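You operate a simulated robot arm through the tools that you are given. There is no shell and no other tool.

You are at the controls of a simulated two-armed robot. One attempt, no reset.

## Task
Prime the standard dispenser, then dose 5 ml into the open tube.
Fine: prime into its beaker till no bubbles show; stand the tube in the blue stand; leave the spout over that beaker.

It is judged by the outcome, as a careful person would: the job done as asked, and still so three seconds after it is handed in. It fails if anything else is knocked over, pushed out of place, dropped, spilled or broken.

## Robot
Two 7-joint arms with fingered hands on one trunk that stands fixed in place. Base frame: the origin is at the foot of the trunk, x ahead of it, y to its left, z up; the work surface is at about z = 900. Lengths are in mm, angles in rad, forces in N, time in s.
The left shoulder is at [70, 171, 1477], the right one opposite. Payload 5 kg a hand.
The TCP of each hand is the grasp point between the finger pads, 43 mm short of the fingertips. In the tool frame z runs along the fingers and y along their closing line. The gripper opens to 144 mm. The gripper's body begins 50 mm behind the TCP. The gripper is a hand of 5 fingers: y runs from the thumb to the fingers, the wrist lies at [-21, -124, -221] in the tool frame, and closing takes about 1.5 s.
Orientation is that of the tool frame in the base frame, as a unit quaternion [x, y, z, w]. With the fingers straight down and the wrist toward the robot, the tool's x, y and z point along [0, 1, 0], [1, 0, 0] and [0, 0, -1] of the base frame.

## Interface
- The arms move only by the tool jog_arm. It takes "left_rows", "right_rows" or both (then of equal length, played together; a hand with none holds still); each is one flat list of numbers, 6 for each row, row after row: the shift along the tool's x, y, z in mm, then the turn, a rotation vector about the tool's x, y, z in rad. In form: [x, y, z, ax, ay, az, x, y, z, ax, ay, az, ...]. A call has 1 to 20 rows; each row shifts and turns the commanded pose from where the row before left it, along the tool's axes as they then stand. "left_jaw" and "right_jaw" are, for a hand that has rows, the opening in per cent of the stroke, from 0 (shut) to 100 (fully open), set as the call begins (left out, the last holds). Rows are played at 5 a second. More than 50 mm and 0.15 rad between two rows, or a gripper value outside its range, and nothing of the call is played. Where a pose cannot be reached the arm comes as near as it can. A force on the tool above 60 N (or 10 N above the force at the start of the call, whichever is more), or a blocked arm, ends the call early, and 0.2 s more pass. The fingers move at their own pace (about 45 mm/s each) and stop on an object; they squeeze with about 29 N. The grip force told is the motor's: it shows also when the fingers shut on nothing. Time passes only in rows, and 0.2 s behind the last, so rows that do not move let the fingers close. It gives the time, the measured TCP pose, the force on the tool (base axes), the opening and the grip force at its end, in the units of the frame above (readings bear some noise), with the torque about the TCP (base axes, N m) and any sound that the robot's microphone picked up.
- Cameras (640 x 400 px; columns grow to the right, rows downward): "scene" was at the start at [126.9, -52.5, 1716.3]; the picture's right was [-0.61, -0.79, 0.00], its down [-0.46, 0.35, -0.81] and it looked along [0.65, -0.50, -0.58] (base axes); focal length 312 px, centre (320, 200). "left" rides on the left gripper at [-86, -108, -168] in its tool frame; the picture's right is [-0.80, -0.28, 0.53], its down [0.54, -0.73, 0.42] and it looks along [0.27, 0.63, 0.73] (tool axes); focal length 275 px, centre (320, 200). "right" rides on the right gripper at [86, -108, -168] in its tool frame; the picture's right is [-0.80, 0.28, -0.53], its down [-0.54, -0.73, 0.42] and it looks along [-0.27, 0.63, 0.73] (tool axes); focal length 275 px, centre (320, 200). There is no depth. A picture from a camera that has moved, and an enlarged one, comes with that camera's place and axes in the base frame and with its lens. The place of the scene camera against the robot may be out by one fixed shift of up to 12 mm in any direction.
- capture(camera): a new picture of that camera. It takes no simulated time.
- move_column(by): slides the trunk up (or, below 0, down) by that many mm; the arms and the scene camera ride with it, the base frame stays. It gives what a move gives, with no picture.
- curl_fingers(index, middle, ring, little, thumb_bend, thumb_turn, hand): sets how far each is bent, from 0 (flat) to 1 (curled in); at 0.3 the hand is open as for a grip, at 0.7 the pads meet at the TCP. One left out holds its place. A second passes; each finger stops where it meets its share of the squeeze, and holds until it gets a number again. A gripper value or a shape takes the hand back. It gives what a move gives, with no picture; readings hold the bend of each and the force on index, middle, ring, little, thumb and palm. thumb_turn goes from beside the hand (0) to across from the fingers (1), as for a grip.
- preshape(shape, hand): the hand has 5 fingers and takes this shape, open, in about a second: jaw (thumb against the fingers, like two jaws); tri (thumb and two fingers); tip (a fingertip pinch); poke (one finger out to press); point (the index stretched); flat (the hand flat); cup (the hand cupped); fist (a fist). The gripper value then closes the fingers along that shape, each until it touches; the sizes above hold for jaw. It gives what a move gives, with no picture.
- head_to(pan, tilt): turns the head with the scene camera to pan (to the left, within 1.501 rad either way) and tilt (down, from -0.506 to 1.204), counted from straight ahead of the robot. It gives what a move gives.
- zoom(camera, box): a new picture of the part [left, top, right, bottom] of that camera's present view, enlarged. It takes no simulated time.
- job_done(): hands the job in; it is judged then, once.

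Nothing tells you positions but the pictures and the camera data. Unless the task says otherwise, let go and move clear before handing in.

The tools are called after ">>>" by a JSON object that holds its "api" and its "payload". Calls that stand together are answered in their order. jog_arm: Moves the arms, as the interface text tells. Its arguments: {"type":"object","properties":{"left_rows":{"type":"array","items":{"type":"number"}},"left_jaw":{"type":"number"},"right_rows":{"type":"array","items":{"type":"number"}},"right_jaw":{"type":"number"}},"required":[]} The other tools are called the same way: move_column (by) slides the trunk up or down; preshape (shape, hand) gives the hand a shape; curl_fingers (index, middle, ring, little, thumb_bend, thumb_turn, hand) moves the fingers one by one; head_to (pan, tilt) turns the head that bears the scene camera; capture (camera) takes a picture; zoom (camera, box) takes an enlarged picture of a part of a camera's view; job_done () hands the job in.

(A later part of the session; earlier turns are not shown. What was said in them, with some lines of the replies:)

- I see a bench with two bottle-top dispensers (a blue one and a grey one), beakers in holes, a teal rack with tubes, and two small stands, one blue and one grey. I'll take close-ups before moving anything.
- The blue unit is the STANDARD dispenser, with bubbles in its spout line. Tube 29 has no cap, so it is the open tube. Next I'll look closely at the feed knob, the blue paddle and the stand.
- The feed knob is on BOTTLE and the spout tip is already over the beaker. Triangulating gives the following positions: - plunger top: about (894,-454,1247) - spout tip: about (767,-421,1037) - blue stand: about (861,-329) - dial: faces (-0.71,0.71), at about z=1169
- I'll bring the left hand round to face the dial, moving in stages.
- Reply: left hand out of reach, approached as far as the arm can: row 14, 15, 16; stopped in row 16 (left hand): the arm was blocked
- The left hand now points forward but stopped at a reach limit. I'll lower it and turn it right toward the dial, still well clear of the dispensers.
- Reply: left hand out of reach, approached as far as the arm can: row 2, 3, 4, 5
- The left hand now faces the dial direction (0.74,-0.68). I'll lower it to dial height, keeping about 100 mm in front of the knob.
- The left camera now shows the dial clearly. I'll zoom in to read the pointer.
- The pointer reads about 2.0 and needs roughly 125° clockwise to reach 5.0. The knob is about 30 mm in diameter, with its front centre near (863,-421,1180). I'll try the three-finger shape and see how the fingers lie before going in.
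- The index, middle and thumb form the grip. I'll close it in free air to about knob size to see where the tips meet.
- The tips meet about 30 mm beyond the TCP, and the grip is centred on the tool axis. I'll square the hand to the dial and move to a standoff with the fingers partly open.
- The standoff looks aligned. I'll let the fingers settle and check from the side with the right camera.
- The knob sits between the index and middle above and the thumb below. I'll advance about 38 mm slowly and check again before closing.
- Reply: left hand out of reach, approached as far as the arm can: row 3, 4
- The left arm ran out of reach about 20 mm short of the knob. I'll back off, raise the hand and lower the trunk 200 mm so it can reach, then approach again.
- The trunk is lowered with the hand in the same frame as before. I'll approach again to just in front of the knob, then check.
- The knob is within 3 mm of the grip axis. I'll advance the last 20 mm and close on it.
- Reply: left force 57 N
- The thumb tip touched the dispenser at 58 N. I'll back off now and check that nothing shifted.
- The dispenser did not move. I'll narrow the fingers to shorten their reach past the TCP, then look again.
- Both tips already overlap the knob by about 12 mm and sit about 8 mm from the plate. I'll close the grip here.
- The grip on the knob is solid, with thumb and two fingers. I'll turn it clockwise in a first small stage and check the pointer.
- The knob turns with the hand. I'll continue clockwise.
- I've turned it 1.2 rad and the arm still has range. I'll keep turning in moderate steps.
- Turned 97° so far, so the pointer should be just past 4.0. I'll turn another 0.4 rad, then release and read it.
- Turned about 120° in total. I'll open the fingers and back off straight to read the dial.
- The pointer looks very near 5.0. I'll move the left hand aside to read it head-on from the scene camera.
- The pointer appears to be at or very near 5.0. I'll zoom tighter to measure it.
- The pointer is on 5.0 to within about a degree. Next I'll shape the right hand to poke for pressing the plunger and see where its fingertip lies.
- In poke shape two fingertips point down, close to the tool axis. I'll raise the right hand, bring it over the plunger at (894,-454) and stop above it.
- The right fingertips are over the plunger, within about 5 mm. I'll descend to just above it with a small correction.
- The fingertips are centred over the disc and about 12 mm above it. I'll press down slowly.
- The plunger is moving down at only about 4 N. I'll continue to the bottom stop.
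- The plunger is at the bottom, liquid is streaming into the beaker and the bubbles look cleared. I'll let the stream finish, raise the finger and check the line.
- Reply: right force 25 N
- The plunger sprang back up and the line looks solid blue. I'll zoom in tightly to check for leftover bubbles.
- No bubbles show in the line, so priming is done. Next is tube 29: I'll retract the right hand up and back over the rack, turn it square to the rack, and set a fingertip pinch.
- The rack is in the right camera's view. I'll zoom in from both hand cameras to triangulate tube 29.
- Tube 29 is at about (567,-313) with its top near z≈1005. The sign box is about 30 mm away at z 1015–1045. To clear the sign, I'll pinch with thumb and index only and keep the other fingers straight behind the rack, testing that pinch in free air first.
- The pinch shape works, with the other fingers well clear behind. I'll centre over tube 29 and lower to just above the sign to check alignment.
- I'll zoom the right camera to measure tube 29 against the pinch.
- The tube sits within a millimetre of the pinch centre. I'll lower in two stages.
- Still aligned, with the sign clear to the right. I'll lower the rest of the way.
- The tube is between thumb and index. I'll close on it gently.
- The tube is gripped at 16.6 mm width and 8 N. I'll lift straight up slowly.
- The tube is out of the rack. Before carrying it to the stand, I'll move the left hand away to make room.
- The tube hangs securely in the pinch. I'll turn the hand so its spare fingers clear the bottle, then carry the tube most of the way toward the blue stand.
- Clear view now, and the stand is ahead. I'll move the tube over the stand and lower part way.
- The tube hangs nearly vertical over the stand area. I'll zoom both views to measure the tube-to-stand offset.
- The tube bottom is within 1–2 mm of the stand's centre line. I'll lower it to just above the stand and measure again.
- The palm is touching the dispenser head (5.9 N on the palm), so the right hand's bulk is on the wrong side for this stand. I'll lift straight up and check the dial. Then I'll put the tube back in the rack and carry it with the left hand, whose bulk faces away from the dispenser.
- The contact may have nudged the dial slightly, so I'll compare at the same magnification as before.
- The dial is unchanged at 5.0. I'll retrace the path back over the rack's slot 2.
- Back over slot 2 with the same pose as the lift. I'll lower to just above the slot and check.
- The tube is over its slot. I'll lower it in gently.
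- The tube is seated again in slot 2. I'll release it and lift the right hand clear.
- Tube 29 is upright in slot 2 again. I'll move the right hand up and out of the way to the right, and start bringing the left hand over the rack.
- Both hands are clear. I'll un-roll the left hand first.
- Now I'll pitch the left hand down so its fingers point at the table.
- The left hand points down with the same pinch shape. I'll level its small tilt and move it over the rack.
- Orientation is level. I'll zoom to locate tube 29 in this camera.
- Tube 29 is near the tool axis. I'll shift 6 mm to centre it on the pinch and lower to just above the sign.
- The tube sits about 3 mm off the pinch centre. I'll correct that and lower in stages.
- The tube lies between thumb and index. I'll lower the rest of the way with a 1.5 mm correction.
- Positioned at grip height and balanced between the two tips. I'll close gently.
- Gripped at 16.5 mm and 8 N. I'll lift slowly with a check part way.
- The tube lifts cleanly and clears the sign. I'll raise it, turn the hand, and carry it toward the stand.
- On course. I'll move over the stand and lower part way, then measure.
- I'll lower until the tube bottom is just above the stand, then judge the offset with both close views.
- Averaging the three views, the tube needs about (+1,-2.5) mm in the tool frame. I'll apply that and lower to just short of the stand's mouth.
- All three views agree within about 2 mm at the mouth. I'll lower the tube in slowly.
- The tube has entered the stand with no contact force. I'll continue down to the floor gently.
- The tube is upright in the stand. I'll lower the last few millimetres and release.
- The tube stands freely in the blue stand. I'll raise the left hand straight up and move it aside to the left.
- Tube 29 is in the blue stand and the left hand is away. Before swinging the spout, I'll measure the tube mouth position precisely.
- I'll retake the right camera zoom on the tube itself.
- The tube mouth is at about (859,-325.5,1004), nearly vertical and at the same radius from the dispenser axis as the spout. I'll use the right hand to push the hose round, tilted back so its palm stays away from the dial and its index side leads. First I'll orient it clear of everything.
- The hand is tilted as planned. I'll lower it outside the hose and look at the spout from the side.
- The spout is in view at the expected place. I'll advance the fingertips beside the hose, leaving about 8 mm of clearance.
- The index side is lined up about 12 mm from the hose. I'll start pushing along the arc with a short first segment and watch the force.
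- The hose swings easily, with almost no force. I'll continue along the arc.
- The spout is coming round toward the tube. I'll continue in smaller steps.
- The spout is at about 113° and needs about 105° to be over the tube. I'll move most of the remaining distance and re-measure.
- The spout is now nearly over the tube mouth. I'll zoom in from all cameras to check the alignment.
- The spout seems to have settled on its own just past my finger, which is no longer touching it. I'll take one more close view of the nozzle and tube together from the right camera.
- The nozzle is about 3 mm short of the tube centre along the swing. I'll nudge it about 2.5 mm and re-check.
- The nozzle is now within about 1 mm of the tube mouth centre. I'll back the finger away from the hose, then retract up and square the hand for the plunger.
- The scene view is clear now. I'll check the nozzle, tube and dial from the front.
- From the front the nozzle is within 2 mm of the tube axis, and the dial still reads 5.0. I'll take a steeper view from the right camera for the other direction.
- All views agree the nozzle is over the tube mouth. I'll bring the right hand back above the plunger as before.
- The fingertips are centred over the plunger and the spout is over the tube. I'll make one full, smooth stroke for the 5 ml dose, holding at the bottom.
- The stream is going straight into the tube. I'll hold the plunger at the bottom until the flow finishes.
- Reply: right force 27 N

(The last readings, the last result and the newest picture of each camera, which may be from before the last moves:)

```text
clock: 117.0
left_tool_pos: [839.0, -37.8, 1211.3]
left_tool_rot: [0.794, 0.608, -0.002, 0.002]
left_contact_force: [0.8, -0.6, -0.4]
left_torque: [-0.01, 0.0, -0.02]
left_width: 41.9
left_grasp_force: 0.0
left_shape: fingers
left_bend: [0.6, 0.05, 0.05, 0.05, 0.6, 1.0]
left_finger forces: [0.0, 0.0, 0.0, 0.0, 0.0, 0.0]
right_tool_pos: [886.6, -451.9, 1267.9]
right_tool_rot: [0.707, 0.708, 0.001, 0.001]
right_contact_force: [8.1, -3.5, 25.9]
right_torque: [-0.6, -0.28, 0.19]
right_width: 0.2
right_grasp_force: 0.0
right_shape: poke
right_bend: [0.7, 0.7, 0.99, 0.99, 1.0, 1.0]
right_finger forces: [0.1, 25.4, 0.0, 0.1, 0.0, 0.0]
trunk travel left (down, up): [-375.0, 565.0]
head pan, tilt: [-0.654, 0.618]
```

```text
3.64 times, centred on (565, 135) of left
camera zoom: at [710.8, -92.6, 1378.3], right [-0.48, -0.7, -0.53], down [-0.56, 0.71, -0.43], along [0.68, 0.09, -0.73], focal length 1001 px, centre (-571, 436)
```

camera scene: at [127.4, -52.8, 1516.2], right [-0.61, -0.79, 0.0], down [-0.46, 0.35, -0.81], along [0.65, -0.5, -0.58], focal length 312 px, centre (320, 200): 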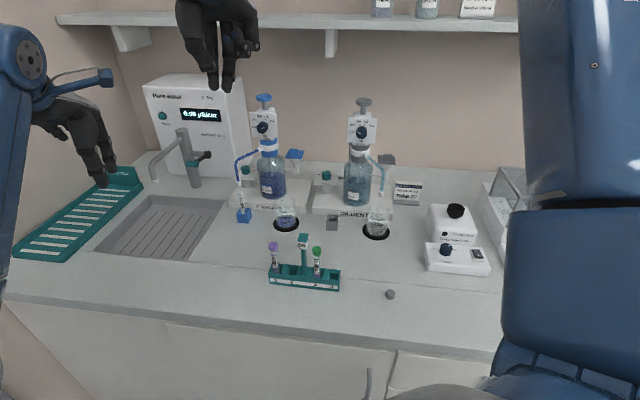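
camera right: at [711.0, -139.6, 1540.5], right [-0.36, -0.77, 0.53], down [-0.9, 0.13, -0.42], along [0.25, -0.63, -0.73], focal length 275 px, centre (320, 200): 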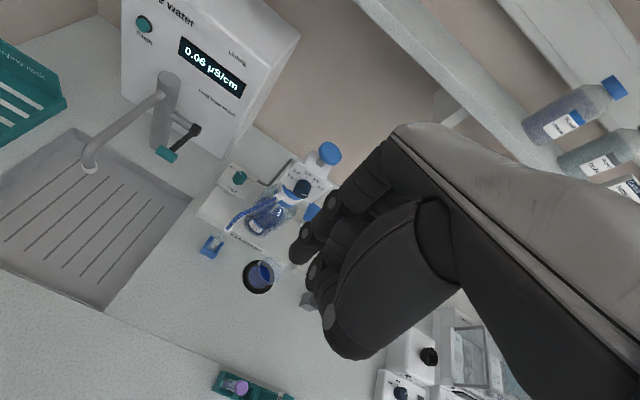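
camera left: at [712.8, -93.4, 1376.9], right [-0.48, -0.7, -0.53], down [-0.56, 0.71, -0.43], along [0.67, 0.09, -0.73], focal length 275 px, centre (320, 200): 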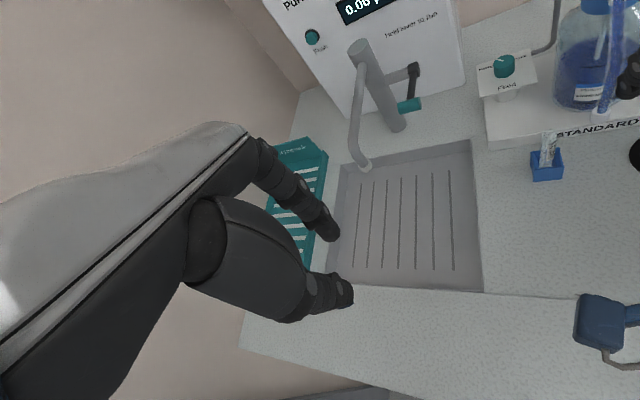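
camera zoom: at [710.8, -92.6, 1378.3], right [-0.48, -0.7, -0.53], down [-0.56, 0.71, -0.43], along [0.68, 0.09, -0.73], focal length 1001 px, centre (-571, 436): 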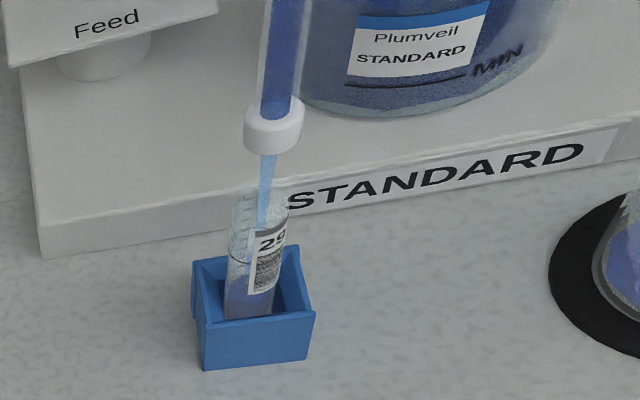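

Liquid is still running in. I'll keep holding until the stream stops.

>>> {"api": "jog_arm", "payload": {"right_rows": [0, 0, 0, 0, 0, 0, 0, 0, 0, 0, 0, 0, 0, 0, 0, 0, 0, 0, 0, 0, 0, 0, 0, 0, 0, 0, 0, 0, 0, 0, 0, 0, 0, 0, 0, 0, 0, 0, 0, 0, 0, 0, 0, 0, 0, 0, 0, 0, 0, 0, 0, 0, 0, 0, 0, 0, 0, 0, 0, 0]}}

>>> {"api": "zoom", "payload": {"camera": "scene", "box": [225, 145, 275, 230]}}

>>> {"api": "zoom", "payload": {"camera": "left", "box": [525, 80, 605, 190]}}

```text
clock: 119.2
left_tool_pos: [838.3, -37.7, 1210.1]
left_tool_rot: [0.793, 0.609, 0.0, 0.001]
left_contact_force: [0.1, 0.4, 1.0]
left_torque: [-0.01, -0.04, 0.01]
left_width: 41.8
left_grasp_force: 0.0
left_shape: fingers
left_bend: [0.6, 0.05, 0.05, 0.05, 0.6, 1.0]
left_finger forces: [0.1, 0.0, 0.0, 0.0, 0.1, 0.0]
right_tool_pos: [885.0, -451.5, 1267.2]
right_tool_rot: [0.708, 0.707, 0.0, 0.001]
right_contact_force: [9.4, -3.9, 26.5]
right_torque: [-0.63, -0.28, 0.13]
right_width: 0.0
right_grasp_force: 0.0
right_shape: poke
right_bend: [0.7, 0.7, 0.99, 0.99, 1.0, 1.0]
right_finger forces: [0.9, 26.5, 0.1, 0.0, 0.0, 0.1]
trunk travel left (down, up): [-375.0, 565.0]
head pan, tilt: [-0.654, 0.618]
```

```text
4.71 times, centred on (250, 188) of scene
camera zoom: at [125.0, -51.0, 1516.6], right [-0.61, -0.79, 0.0], down [-0.46, 0.35, -0.82], along [0.65, -0.5, -0.58], focal length 1470 px, centre (649, 259)
```

zoom: 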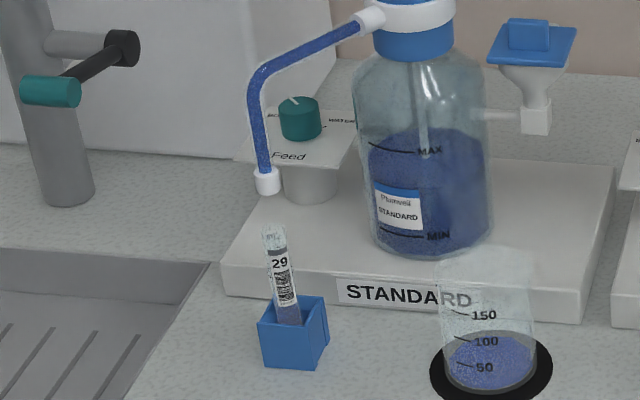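

```text
3.64 times, centred on (565, 135) of left
camera zoom: at [710.7, -92.5, 1378.3], right [-0.48, -0.7, -0.53], down [-0.56, 0.71, -0.43], along [0.68, 0.09, -0.73], focal length 1001 px, centre (-571, 436)
```

zoom: 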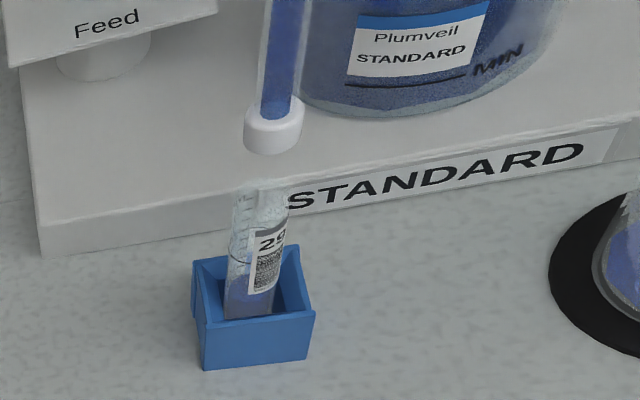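

The stream has stopped and the dose is in the tube. I'll release the plunger and raise the hand clear.

>>> {"api": "jog_arm", "payload": {"right_rows": [0, 0, -5, 0, 0, 0, 0, 0, -6, 0, 0, 0, 0, 0, -6, 0, 0, 0, 0, 0, -8, 0, 0, 0, 0, 0, -10, 0, 0, 0, 0, 0, -15, 0, 0, 0, 0, 0, -20, 0, 0, 0, 0, 0, -30, 0, 0, 0]}}

>>> {"api": "zoom", "payload": {"camera": "scene", "box": [215, 80, 315, 240]}}

>>> {"api": "zoom", "payload": {"camera": "scene", "box": [230, 185, 256, 230]}}

>>> {"api": "zoom", "payload": {"camera": "left", "box": [530, 120, 580, 190]}}

```text
clock: 121.0
left_tool_pos: [839.8, -39.0, 1208.8]
left_tool_rot: [0.793, 0.609, 0.0, 0.002]
left_contact_force: [0.3, 0.1, 0.4]
left_torque: [-0.04, 0.02, -0.04]
left_width: 41.9
left_grasp_force: 0.1
left_shape: fingers
left_bend: [0.6, 0.05, 0.05, 0.05, 0.6, 1.0]
left_finger forces: [0.1, 0.0, 0.1, 0.0, 0.0, 0.0]
right_tool_pos: [889.2, -449.2, 1366.5]
right_tool_rot: [0.706, 0.708, -0.001, -0.002]
right_contact_force: [0.5, 0.2, -0.1]
right_torque: [-0.03, -0.02, -0.03]
right_width: 0.0
right_grasp_force: 0.0
right_shape: poke
right_bend: [0.7, 0.7, 0.99, 0.99, 1.0, 1.0]
right_finger forces: [0.1, 0.0, 0.0, 0.1, 0.0, 0.1]
trunk travel left (down, up): [-375.0, 565.0]
head pan, tilt: [-0.654, 0.618]
```

```text
2.50 times, centred on (265, 160) of scene
camera zoom: at [126.3, -51.4, 1516.4], right [-0.61, -0.79, 0.0], down [-0.46, 0.35, -0.82], along [0.65, -0.5, -0.58], focal length 781 px, centre (458, 300)
```

zoom: 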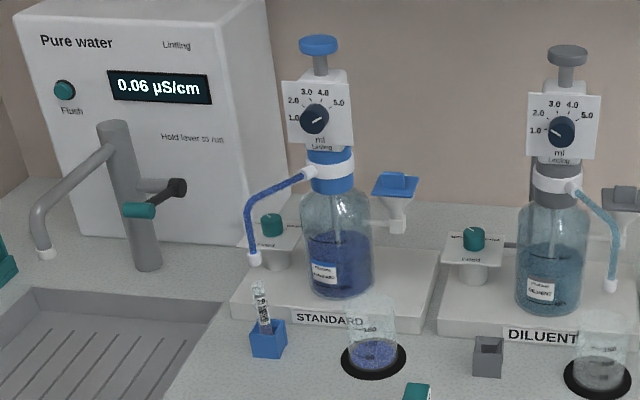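

```text
8.89 times, centred on (243, 208) of scene
camera zoom: at [126.3, -51.4, 1516.4], right [-0.61, -0.79, 0.0], down [-0.46, 0.35, -0.82], along [0.65, -0.5, -0.58], focal length 2778 px, centre (1004, 133)
```

zoom: 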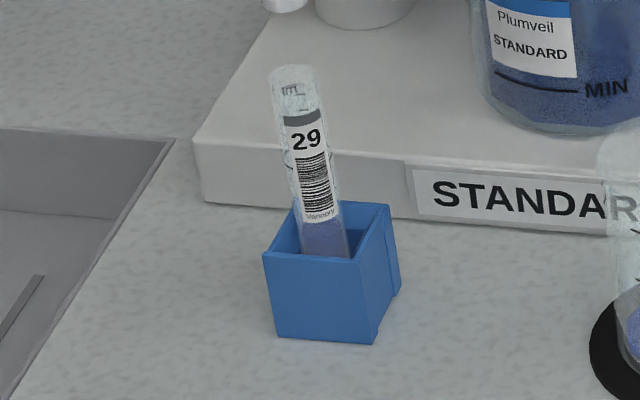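

```text
5.71 times, centred on (555, 155) of left
camera zoom: at [711.9, -92.8, 1377.5], right [-0.48, -0.7, -0.53], down [-0.56, 0.71, -0.43], along [0.67, 0.09, -0.73], focal length 1573 px, centre (-1023, 457)
```

zoom: 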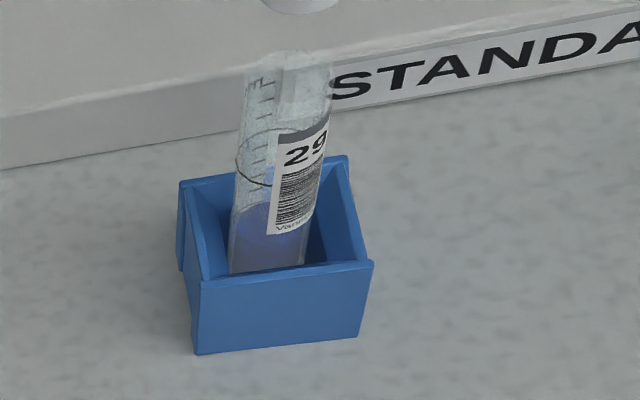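

The 5 ml is in the tube with no spill and the plunger is back up. Next I'll move the right hand away and set up the left hand, tilted with its index side leading, to push the spout back to the beaker.

>>> {"api": "preshape", "payload": {"hand": "left", "shape": "poke"}}

>>> {"api": "jog_arm", "payload": {"right_rows": [-19.4, -42.7, 0, 0, 0, 0, -19.4, -42.7, 0, 0, 0, 0, -19.4, -42.7, 0, 0, 0, 0, -19.4, -42.7, 0, 0, 0, 0, -19.4, -42.7, 0, 0, 0, 0, -19.4, -42.7, 0, 0, 0, 0, -19.4, -42.7, 0, 0, 0, 0, 0, 0, 0, 0, 0, 0, 0, 0, 0, 0, 0, 0], "left_rows": [0, 0, 0, 0, 0, 0.1309, 0, 0, 0, 0, 0, 0.1309, 0, 0, 0, 0, 0, 0.1309, 0, 0, 0, 0, 0, 0.1309, 0, 0, 0, -0.14, 0, 0, 0, 0, 0, -0.14, 0, 0, 0, 0, 0, -0.14, 0, 0, 0, 0, 0, -0.14, 0, 0, 0, 0, 0, -0.14, 0, 0]}}

>>> {"api": "capture", "payload": {"camera": "left"}}

>>> {"api": "capture", "payload": {"camera": "scene"}}

```text
clock: 121.9
left_tool_pos: [839.8, -39.7, 1208.7]
left_tool_rot: [0.793, 0.609, -0.002, 0.0]
left_contact_force: [0.6, 0.4, 0.1]
left_torque: [-0.01, -0.03, 0.02]
left_width: 0.0
left_grasp_force: 0.1
left_shape: poke
left_bend: [0.7, 0.7, 0.99, 0.99, 1.0, 1.0]
left_finger forces: [0.1, 0.0, 0.0, 0.0, 0.0, 0.1]
right_tool_pos: [890.5, -452.2, 1364.3]
right_tool_rot: [0.707, 0.707, 0.0, -0.001]
right_contact_force: [0.2, -0.8, -0.3]
right_torque: [0.01, 0.02, -0.01]
right_width: 0.0
right_grasp_force: 0.1
right_shape: poke
right_bend: [0.7, 0.7, 0.99, 0.99, 1.0, 1.0]
right_finger forces: [0.0, 0.0, 0.0, 0.0, 0.0, 0.1]
trunk travel left (down, up): [-375.0, 565.0]
head pan, tilt: [-0.654, 0.618]
```

```text
clock: 123.9
left_tool_pos: [842.6, -37.9, 1209.6]
left_tool_rot: [0.867, 0.359, 0.131, 0.319]
left_contact_force: [-1.2, -1.0, 1.9]
left_torque: [0.04, 0.03, 0.0]
left_width: 0.0
left_grasp_force: 0.1
left_shape: poke
left_bend: [0.7, 0.7, 0.99, 0.99, 1.0, 1.0]
left_finger forces: [0.0, 0.0, 0.1, 0.0, 0.1, 0.0]
right_tool_pos: [589.3, -588.9, 1367.5]
right_tool_rot: [0.707, 0.707, 0.0, 0.0]
right_contact_force: [-0.7, -0.8, -0.3]
right_torque: [0.0, -0.03, 0.01]
right_width: 0.0
right_grasp_force: 0.0
right_shape: poke
right_bend: [0.7, 0.7, 0.99, 0.99, 1.0, 1.0]
right_finger forces: [0.1, 0.1, 0.1, 0.0, 0.1, 0.1]
trunk travel left (down, up): [-375.0, 565.0]
head pan, tilt: [-0.654, 0.618]
```

```text
taken
camera left: at [646.0, 35.3, 1267.4], right [-0.47, -0.66, -0.59], down [0.19, 0.58, -0.79], along [0.86, -0.48, -0.15], focal length 275 px, centre (320, 200)
```

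left: 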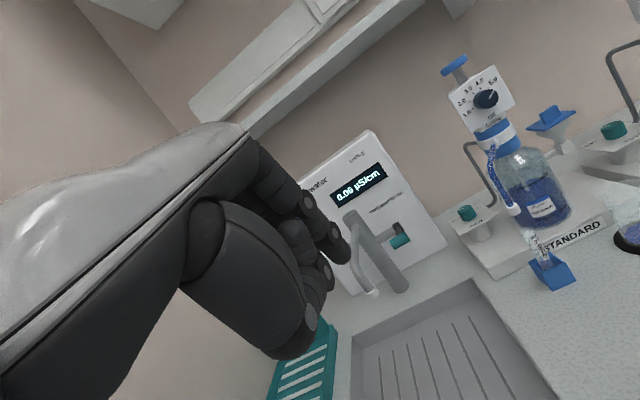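

```text
taken
camera scene: at [126.8, -51.5, 1516.4], right [-0.61, -0.79, 0.0], down [-0.46, 0.35, -0.82], along [0.65, -0.5, -0.58], focal length 312 px, centre (320, 200)
```

scene: 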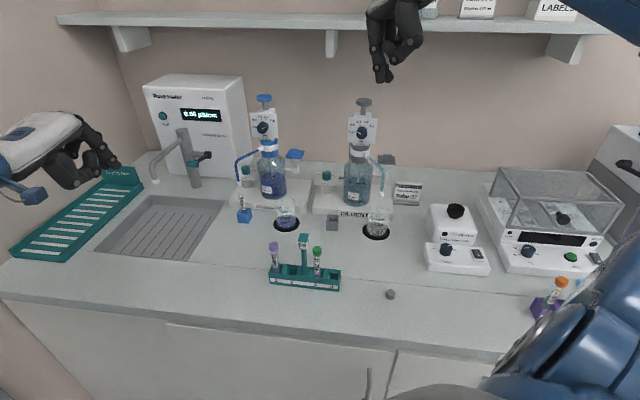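

Both hands are placed as planned. I'll bring the left hand to the outer far side of the hose.

>>> {"api": "jog_arm", "payload": {"left_rows": [-32.7, 10.4, 24.2, 0, 0, 0, -32.7, 10.4, 24.2, 0, 0, 0, -32.7, 10.4, 24.2, 0, 0, 0, -32.7, 10.4, 24.2, 0, 0, 0, -32.7, 10.4, 24.2, 0, 0, 0, 0, 0, 0, 0, 0, 0]}}

>>> {"api": "capture", "payload": {"camera": "left"}}

>>> {"api": "zoom", "payload": {"camera": "right", "box": [120, 40, 290, 210]}}

```text
clock: 125.3
left_tool_pos: [812.5, -238.2, 1150.1]
left_tool_rot: [0.867, 0.361, 0.13, 0.317]
left_contact_force: [-0.4, 0.5, 0.3]
left_torque: [-0.01, 0.0, 0.01]
left_width: 0.0
left_grasp_force: 0.1
left_shape: poke
left_bend: [0.7, 0.7, 0.99, 0.99, 1.0, 1.0]
left_finger forces: [0.0, 0.1, 0.1, 0.0, 0.0, 0.0]
right_tool_pos: [589.8, -587.9, 1367.2]
right_tool_rot: [0.707, 0.707, 0.0, 0.001]
right_contact_force: [0.3, 0.2, 0.4]
right_torque: [-0.03, 0.04, 0.03]
right_width: 0.0
right_grasp_force: 0.0
right_shape: poke
right_bend: [0.7, 0.7, 0.99, 0.99, 1.0, 1.0]
right_finger forces: [0.0, 0.0, 0.0, 0.1, 0.0, 0.0]
trunk travel left (down, up): [-375.0, 565.0]
head pan, tilt: [-0.654, 0.618]
```

```text
taken
camera left: at [615.4, -163.7, 1208.6], right [-0.47, -0.66, -0.59], down [0.18, 0.58, -0.79], along [0.86, -0.48, -0.15], focal length 275 px, centre (320, 200)
```

left: 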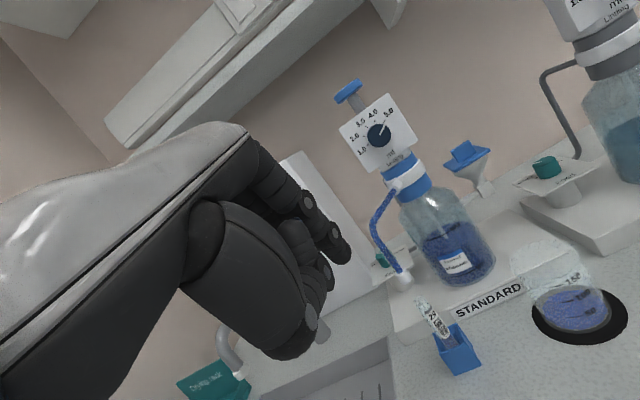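

```text
2.35 times, centred on (205, 125) of right
camera zoom: at [481.6, -502.3, 1535.2], right [0.28, -0.8, 0.53], down [-0.73, -0.54, -0.42], along [0.63, -0.27, -0.73], focal length 648 px, centre (591, 376)
```

zoom: 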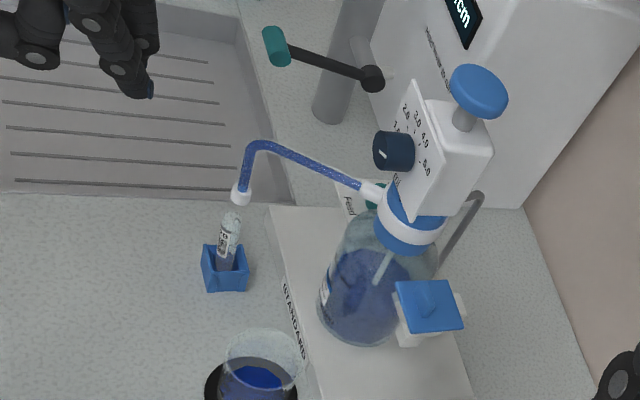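

Geometry mirrors the earlier push. I'll advance the left fingertips beside the hose with about 8 mm of clearance.

>>> {"api": "jog_arm", "payload": {"left_rows": [0, 8, 33, 0, 0, 0, 0, 8, 33, 0, 0, 0, 0, 8, 32, 0, 0, 0, 0, 0, 0, 0, 0, 0]}}

>>> {"api": "zoom", "payload": {"camera": "left", "box": [250, 120, 470, 340]}}

>>> {"api": "zoom", "payload": {"camera": "right", "box": [130, 50, 260, 180]}}

```text
clock: 126.3
left_tool_pos: [868.5, -294.3, 1089.1]
left_tool_rot: [0.867, 0.359, 0.131, 0.319]
left_contact_force: [-0.1, -0.3, -0.8]
left_torque: [-0.01, 0.02, 0.01]
left_width: 0.1
left_grasp_force: 0.1
left_shape: poke
left_bend: [0.7, 0.7, 0.99, 0.99, 1.0, 1.0]
left_finger forces: [0.1, 0.0, 0.0, 0.1, 0.1, 0.0]
right_tool_pos: [589.3, -588.9, 1368.8]
right_tool_rot: [0.708, 0.707, 0.0, 0.0]
right_contact_force: [-0.8, 0.2, 0.1]
right_torque: [-0.01, 0.01, 0.03]
right_width: 0.1
right_grasp_force: 0.1
right_shape: poke
right_bend: [0.7, 0.7, 0.99, 0.99, 1.0, 1.0]
right_finger forces: [0.0, 0.0, 0.0, 0.0, 0.1, 0.0]
trunk travel left (down, up): [-375.0, 565.0]
head pan, tilt: [-0.654, 0.618]
```

```text
1.82 times, centred on (360, 230) of left
camera zoom: at [671.5, -220.4, 1147.9], right [-0.47, -0.66, -0.59], down [0.18, 0.58, -0.79], along [0.86, -0.48, -0.15], focal length 500 px, centre (247, 146)
```

zoom: 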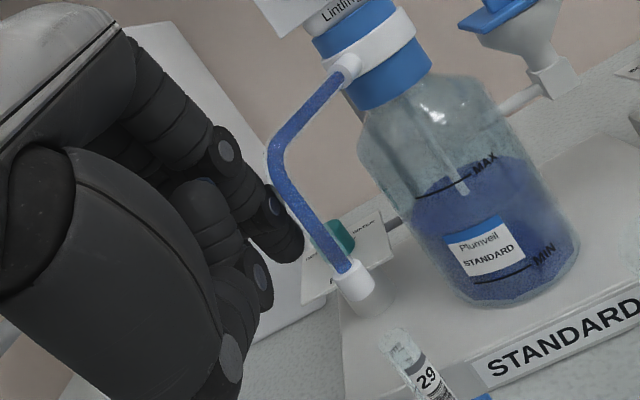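

```text
3.08 times, centred on (195, 115) of right
camera zoom: at [481.2, -503.2, 1535.0], right [0.28, -0.8, 0.53], down [-0.73, -0.54, -0.42], along [0.63, -0.27, -0.73], focal length 847 px, centre (705, 462)
```

zoom: 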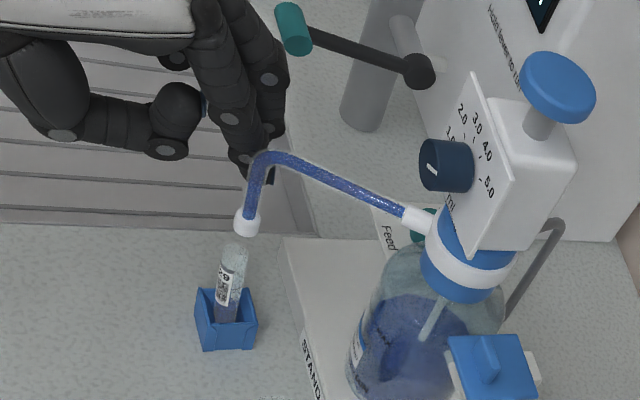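

The left index side is against the far side of the hose. I'll push back along the arc, first segment.

>>> {"api": "jog_arm", "payload": {"left_rows": [-8.8, 3.7, 3.1, 0, 0, 0, -9.8, -4.2, -3.5, 0, 0, 0, -9.8, -4.2, -3.5, 0, 0, 0, -9.8, -4.2, -3.5, 0, 0, 0]}}

>>> {"api": "zoom", "payload": {"camera": "right", "box": [130, 50, 260, 180]}}

>>> {"api": "zoom", "payload": {"camera": "left", "box": [250, 120, 470, 340]}}

```text
clock: 127.3
left_tool_pos: [831.0, -315.7, 1089.3]
left_tool_rot: [0.868, 0.359, 0.131, 0.318]
left_contact_force: [0.8, -0.5, 0.6]
left_torque: [-0.02, 0.02, 0.0]
left_width: 0.0
left_grasp_force: 0.0
left_shape: poke
left_bend: [0.7, 0.7, 0.99, 0.99, 1.0, 1.0]
left_finger forces: [0.1, 0.0, 0.0, 0.0, 0.0, 0.0]
right_tool_pos: [588.4, -589.9, 1368.6]
right_tool_rot: [0.707, 0.708, 0.0, -0.001]
right_contact_force: [-0.5, -0.2, -0.8]
right_torque: [-0.01, -0.03, 0.0]
right_width: 0.2
right_grasp_force: 0.0
right_shape: poke
right_bend: [0.7, 0.7, 0.99, 0.99, 1.0, 1.0]
right_finger forces: [0.0, 0.1, 0.1, 0.0, 0.0, 0.0]
trunk travel left (down, up): [-375.0, 565.0]
head pan, tilt: [-0.654, 0.618]
```

```text
3.08 times, centred on (195, 115) of right
camera zoom: at [481.1, -503.9, 1534.8], right [0.28, -0.8, 0.53], down [-0.73, -0.54, -0.42], along [0.63, -0.27, -0.73], focal length 847 px, centre (705, 462)
```

zoom: 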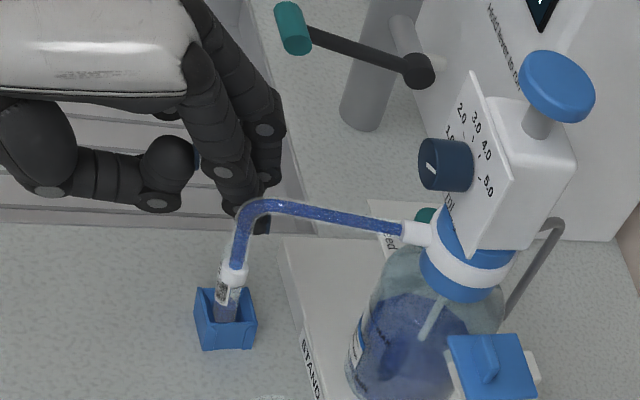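

```text
1.82 times, centred on (360, 230) of left
camera zoom: at [636.2, -241.1, 1148.2], right [-0.47, -0.65, -0.59], down [0.18, 0.58, -0.79], along [0.86, -0.48, -0.16], focal length 500 px, centre (247, 146)
```

zoom: 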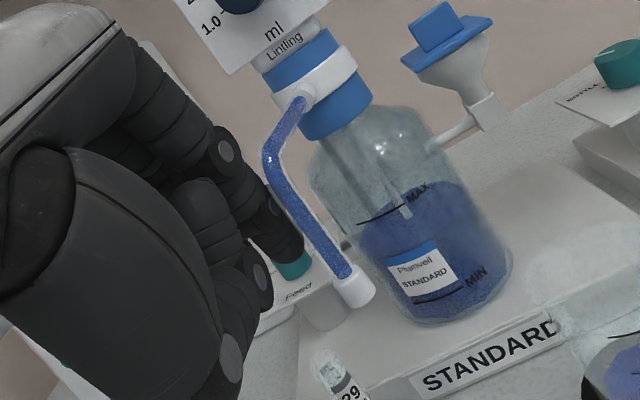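

The spout is moving back off the tube. I'll continue along the arc.

>>> {"api": "jog_arm", "payload": {"left_rows": [-10.9, -2.1, -1.8, 0, 0, 0, -10.9, -2.1, -1.8, 0, 0, 0, -10.9, -2.1, -1.8, 0, 0, 0, -11.2, 0.1, 0.1, 0, 0, 0, -11.2, 0.1, 0.1, 0, 0, 0, -11.2, 0.1, 0.1, 0, 0, 0]}}

>>> {"api": "zoom", "payload": {"camera": "right", "box": [120, 60, 280, 220]}}

>>> {"api": "zoom", "payload": {"camera": "left", "box": [250, 120, 470, 340]}}

```text
clock: 128.7
left_tool_pos: [779.6, -358.4, 1090.5]
left_tool_rot: [0.867, 0.361, 0.131, 0.318]
left_contact_force: [-0.1, -0.3, -0.5]
left_torque: [0.04, 0.01, 0.01]
left_width: 0.0
left_grasp_force: 0.1
left_shape: poke
left_bend: [0.7, 0.7, 0.99, 0.99, 1.0, 1.0]
left_finger forces: [0.0, 0.0, 0.0, 0.1, 0.1, 0.0]
right_tool_pos: [590.3, -589.9, 1367.4]
right_tool_rot: [0.707, 0.707, 0.0, 0.0]
right_contact_force: [0.2, -0.8, 0.1]
right_torque: [0.0, -0.02, 0.01]
right_width: 0.0
right_grasp_force: 0.0
right_shape: poke
right_bend: [0.7, 0.7, 0.99, 0.99, 1.0, 1.0]
right_finger forces: [0.0, 0.1, 0.0, 0.1, 0.0, 0.1]
trunk travel left (down, up): [-375.0, 565.0]
head pan, tilt: [-0.654, 0.618]
```

```text
2.50 times, centred on (200, 140) of right
camera zoom: at [481.1, -503.9, 1534.9], right [0.28, -0.8, 0.53], down [-0.73, -0.54, -0.42], along [0.63, -0.27, -0.73], focal length 688 px, centre (620, 350)
```

zoom: 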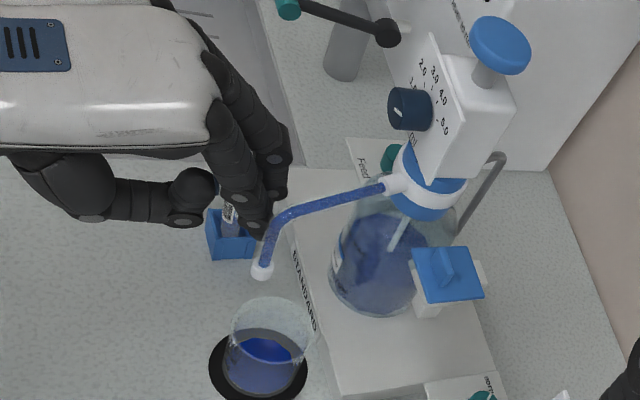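

```text
1.82 times, centred on (360, 230) of left
camera zoom: at [583.4, -283.8, 1149.0], right [-0.47, -0.65, -0.59], down [0.18, 0.58, -0.79], along [0.86, -0.48, -0.15], focal length 500 px, centre (247, 146)
```

zoom: 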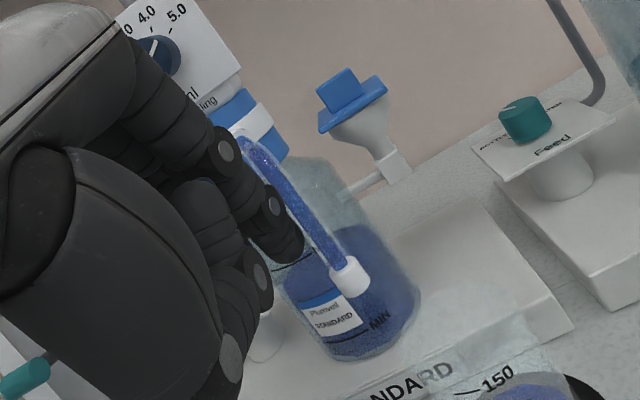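

Nearly at the beaker. I'll continue with the last segment in smaller steps.

>>> {"api": "jog_arm", "payload": {"left_rows": [-9, 2, 1.7, 0, 0, 0, -9, 2, 1.7, 0, 0, 0, -6, 1.4, 1.2, 0, 0, 0, 0, 0, 0, 0, 0, 0]}}

>>> {"api": "zoom", "payload": {"camera": "right", "box": [120, 60, 280, 220]}}

>>> {"api": "zoom", "payload": {"camera": "left", "box": [250, 120, 470, 340]}}

```text
clock: 129.7
left_tool_pos: [768.8, -377.5, 1090.3]
left_tool_rot: [0.867, 0.36, 0.131, 0.318]
left_contact_force: [0.7, -0.5, 0.0]
left_torque: [-0.04, 0.0, 0.0]
left_width: 0.0
left_grasp_force: 0.1
left_shape: poke
left_bend: [0.7, 0.7, 0.99, 0.99, 1.0, 1.0]
left_finger forces: [0.1, 0.1, 0.0, 0.0, 0.1, 0.0]
right_tool_pos: [591.5, -589.0, 1367.6]
right_tool_rot: [0.707, 0.707, 0.001, 0.001]
right_contact_force: [-0.3, -0.1, -0.6]
right_torque: [0.01, -0.01, 0.01]
right_width: 0.0
right_grasp_force: 0.1
right_shape: poke
right_bend: [0.7, 0.7, 0.99, 0.99, 1.0, 1.0]
right_finger forces: [0.0, 0.0, 0.0, 0.0, 0.0, 0.0]
trunk travel left (down, up): [-375.0, 565.0]
head pan, tilt: [-0.654, 0.618]
```

```text
2.50 times, centred on (200, 140) of right
camera zoom: at [481.5, -503.5, 1534.9], right [0.28, -0.8, 0.53], down [-0.73, -0.54, -0.42], along [0.63, -0.27, -0.73], focal length 688 px, centre (620, 350)
```

zoom: 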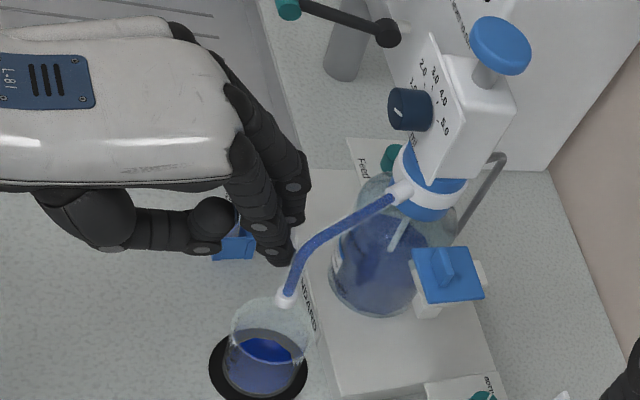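

```text
1.82 times, centred on (360, 230) of left
camera zoom: at [572.8, -304.3, 1149.0], right [-0.47, -0.65, -0.59], down [0.18, 0.58, -0.79], along [0.86, -0.48, -0.15], focal length 500 px, centre (247, 146)
```

zoom: 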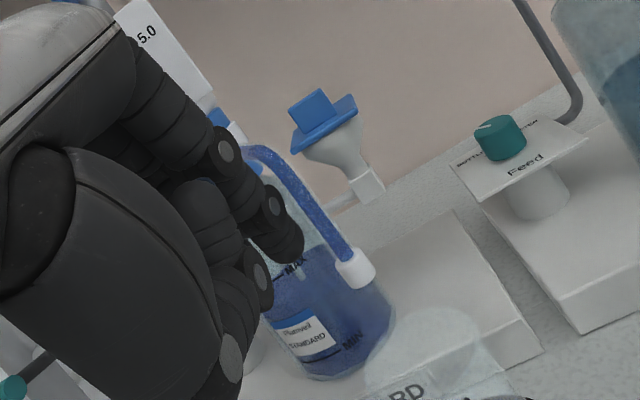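

The spout tip is back at (768,-421), over its beaker. I'll back the left hand away from the hose, then out and up.

>>> {"api": "jog_arm", "payload": {"left_rows": [8, 0, 0, 0, 0, 0, 10, 0, 0, 0, 0, 0, 5, -16.5, -27, 0, 0, 0, 0, -16.5, -27, 0, 0, 0, 0, 11.2, -34.1, 0, 0, 0, 0, 11.2, -34.1, 0, 0, 0, 0, 11.2, -34.1, 0, 0, 0, 0, 25.7, -30.7, 0, 0, 0, 0, 25.7, -30.7, 0, 0, 0, 40, 0, -15, 0, 0, 0, 40, 0, -15, 0, 0, 0, 40, 0, -15, 0, 0, 0, 40, 0, -15, 0, 0, 0]}}

>>> {"api": "capture", "payload": {"camera": "scene"}}

>>> {"api": "zoom", "payload": {"camera": "scene", "box": [220, 80, 310, 240]}}

>>> {"api": "zoom", "payload": {"camera": "right", "box": [120, 60, 280, 220]}}

```text
clock: 132.5
left_tool_pos: [802.7, -148.4, 1336.3]
left_tool_rot: [0.867, 0.36, 0.131, 0.318]
left_contact_force: [-0.1, 0.5, 0.2]
left_torque: [-0.04, -0.01, -0.04]
left_width: 0.2
left_grasp_force: 0.1
left_shape: poke
left_bend: [0.7, 0.7, 0.99, 0.99, 1.0, 1.0]
left_finger forces: [0.1, 0.1, 0.1, 0.0, 0.1, 0.0]
right_tool_pos: [591.7, -587.8, 1368.1]
right_tool_rot: [0.707, 0.707, -0.001, -0.001]
right_contact_force: [0.4, 0.1, -0.4]
right_torque: [-0.05, 0.05, -0.01]
right_width: 0.0
right_grasp_force: 0.1
right_shape: poke
right_bend: [0.7, 0.7, 0.99, 0.99, 1.0, 1.0]
right_finger forces: [0.0, 0.1, 0.1, 0.0, 0.0, 0.0]
trunk travel left (down, up): [-375.0, 565.0]
head pan, tilt: [-0.654, 0.618]
```

```text
taken
camera scene: at [127.9, -49.9, 1516.3], right [-0.61, -0.79, 0.0], down [-0.46, 0.35, -0.82], along [0.65, -0.5, -0.58], focal length 312 px, centre (320, 200)
```

scene: 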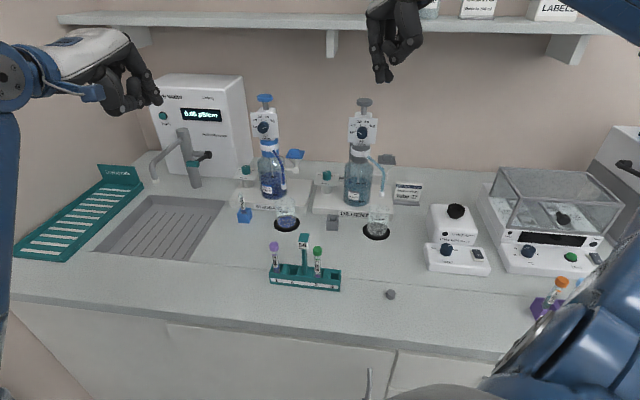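

```text
2.50 times, centred on (265, 160) of scene
camera zoom: at [127.9, -49.9, 1516.3], right [-0.61, -0.79, 0.0], down [-0.46, 0.35, -0.82], along [0.65, -0.5, -0.58], focal length 781 px, centre (458, 300)
```

zoom: 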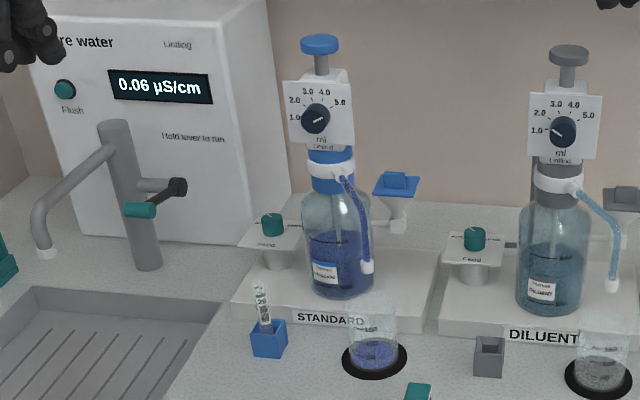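

```text
2.50 times, centred on (200, 140) of right
camera zoom: at [482.3, -500.9, 1535.5], right [0.29, -0.8, 0.53], down [-0.73, -0.54, -0.42], along [0.63, -0.27, -0.73], focal length 688 px, centre (620, 350)
```

zoom: 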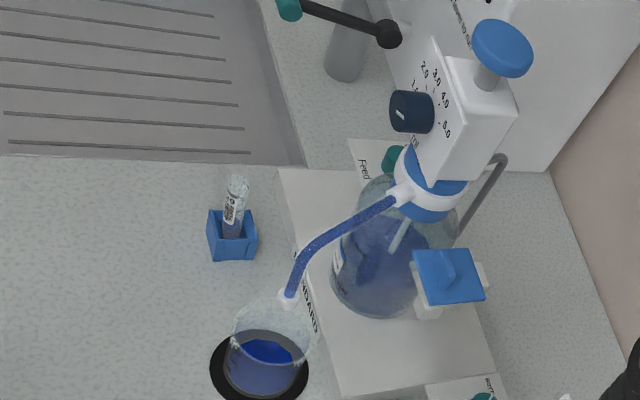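

The spout is back where it started, over the beaker. I'll do a final check of the tube, beaker, spout line and rack.

>>> {"api": "zoom", "payload": {"camera": "scene", "box": [225, 140, 305, 240]}}

>>> {"api": "zoom", "payload": {"camera": "scene", "box": [255, 225, 345, 300]}}

>>> {"api": "zoom", "payload": {"camera": "right", "box": [150, 120, 230, 210]}}

>>> {"api": "capture", "payload": {"camera": "left"}}

```text
4.00 times, centred on (265, 190) of scene
camera zoom: at [127.9, -49.9, 1516.3], right [-0.61, -0.79, 0.0], down [-0.46, 0.35, -0.82], along [0.65, -0.5, -0.58], focal length 1250 px, centre (540, 240)
```

zoom: 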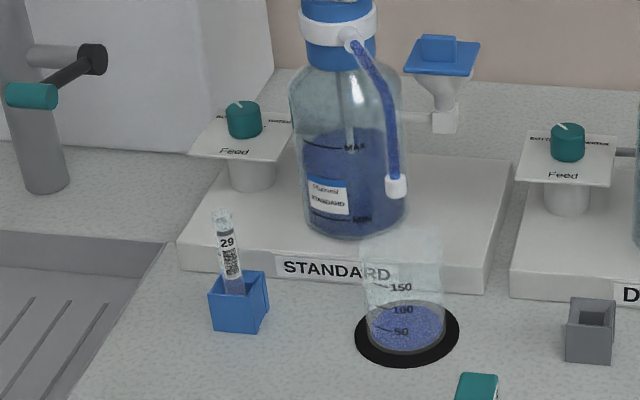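

```text
5.33 times, centred on (300, 262) of scene
camera zoom: at [127.9, -49.9, 1516.3], right [-0.61, -0.79, 0.0], down [-0.46, 0.35, -0.82], along [0.65, -0.5, -0.58], focal length 1666 px, centre (427, -133)
```

zoom: 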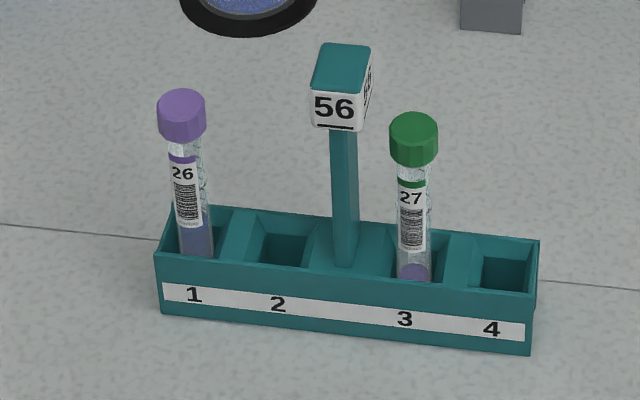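

```text
4.44 times, centred on (190, 165) of right
camera zoom: at [482.3, -500.9, 1535.5], right [0.29, -0.8, 0.53], down [-0.73, -0.54, -0.42], along [0.63, -0.27, -0.73], focal length 1224 px, centre (898, 356)
```

zoom: 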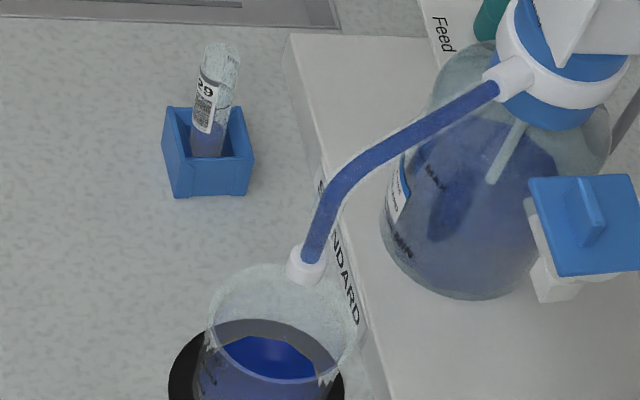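

```text
taken
camera left: at [605.4, -73.1, 1394.4], right [-0.47, -0.66, -0.59], down [0.18, 0.58, -0.79], along [0.86, -0.48, -0.16], focal length 275 px, centre (320, 200)
```

left: 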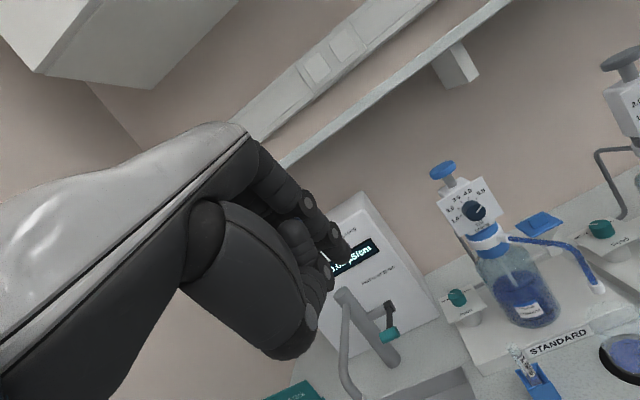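

Everything checks out:
- The line has no bubbles.
- Tube 29 stands dosed in the blue stand.
- The spout is over its beaker.
- The dial reads 5.0 and the feed is on BOTTLE.
- The rack is undisturbed, there are no spills, and both hands are clear.

I'm handing the job in.

>>> {"api": "job_done", "payload": {}}

```text
The job is handed in.
```

The standard dispenser is primed, and one 5 ml stroke went into the open tube (29). I've handed the job in.

- **Priming:** one full stroke into its beaker cleared the line. Close views showed no bubbles left in it.
- **Dose:** the dial was set from about 2.0 to 5.0. I held the plunger down until the stream into the tube stopped. The volume comes from the dial and the full stroke; I did not measure it in the tube.
- **Tube:** tube 29 is standing in the blue stand.
- **Spout:** it is back over the standard dispenser's beaker.

Three things did not go to plan, but I saw no lasting effect from any of them:

- **Thumb contact:** the left thumb pressed the dispenser at about 58 N while I was reaching for the dial. The dispenser did not move.
- **Palm contact:** the right palm brushed the dispenser head while I was carrying the tube. The dial did not change.
- **Tube handling:** because of that contact, I put the tube back in its rack slot and carried it again with the left hand.

In the final pictures the rack and the other tubes are where they were, nothing is spilled, and both hands are clear.
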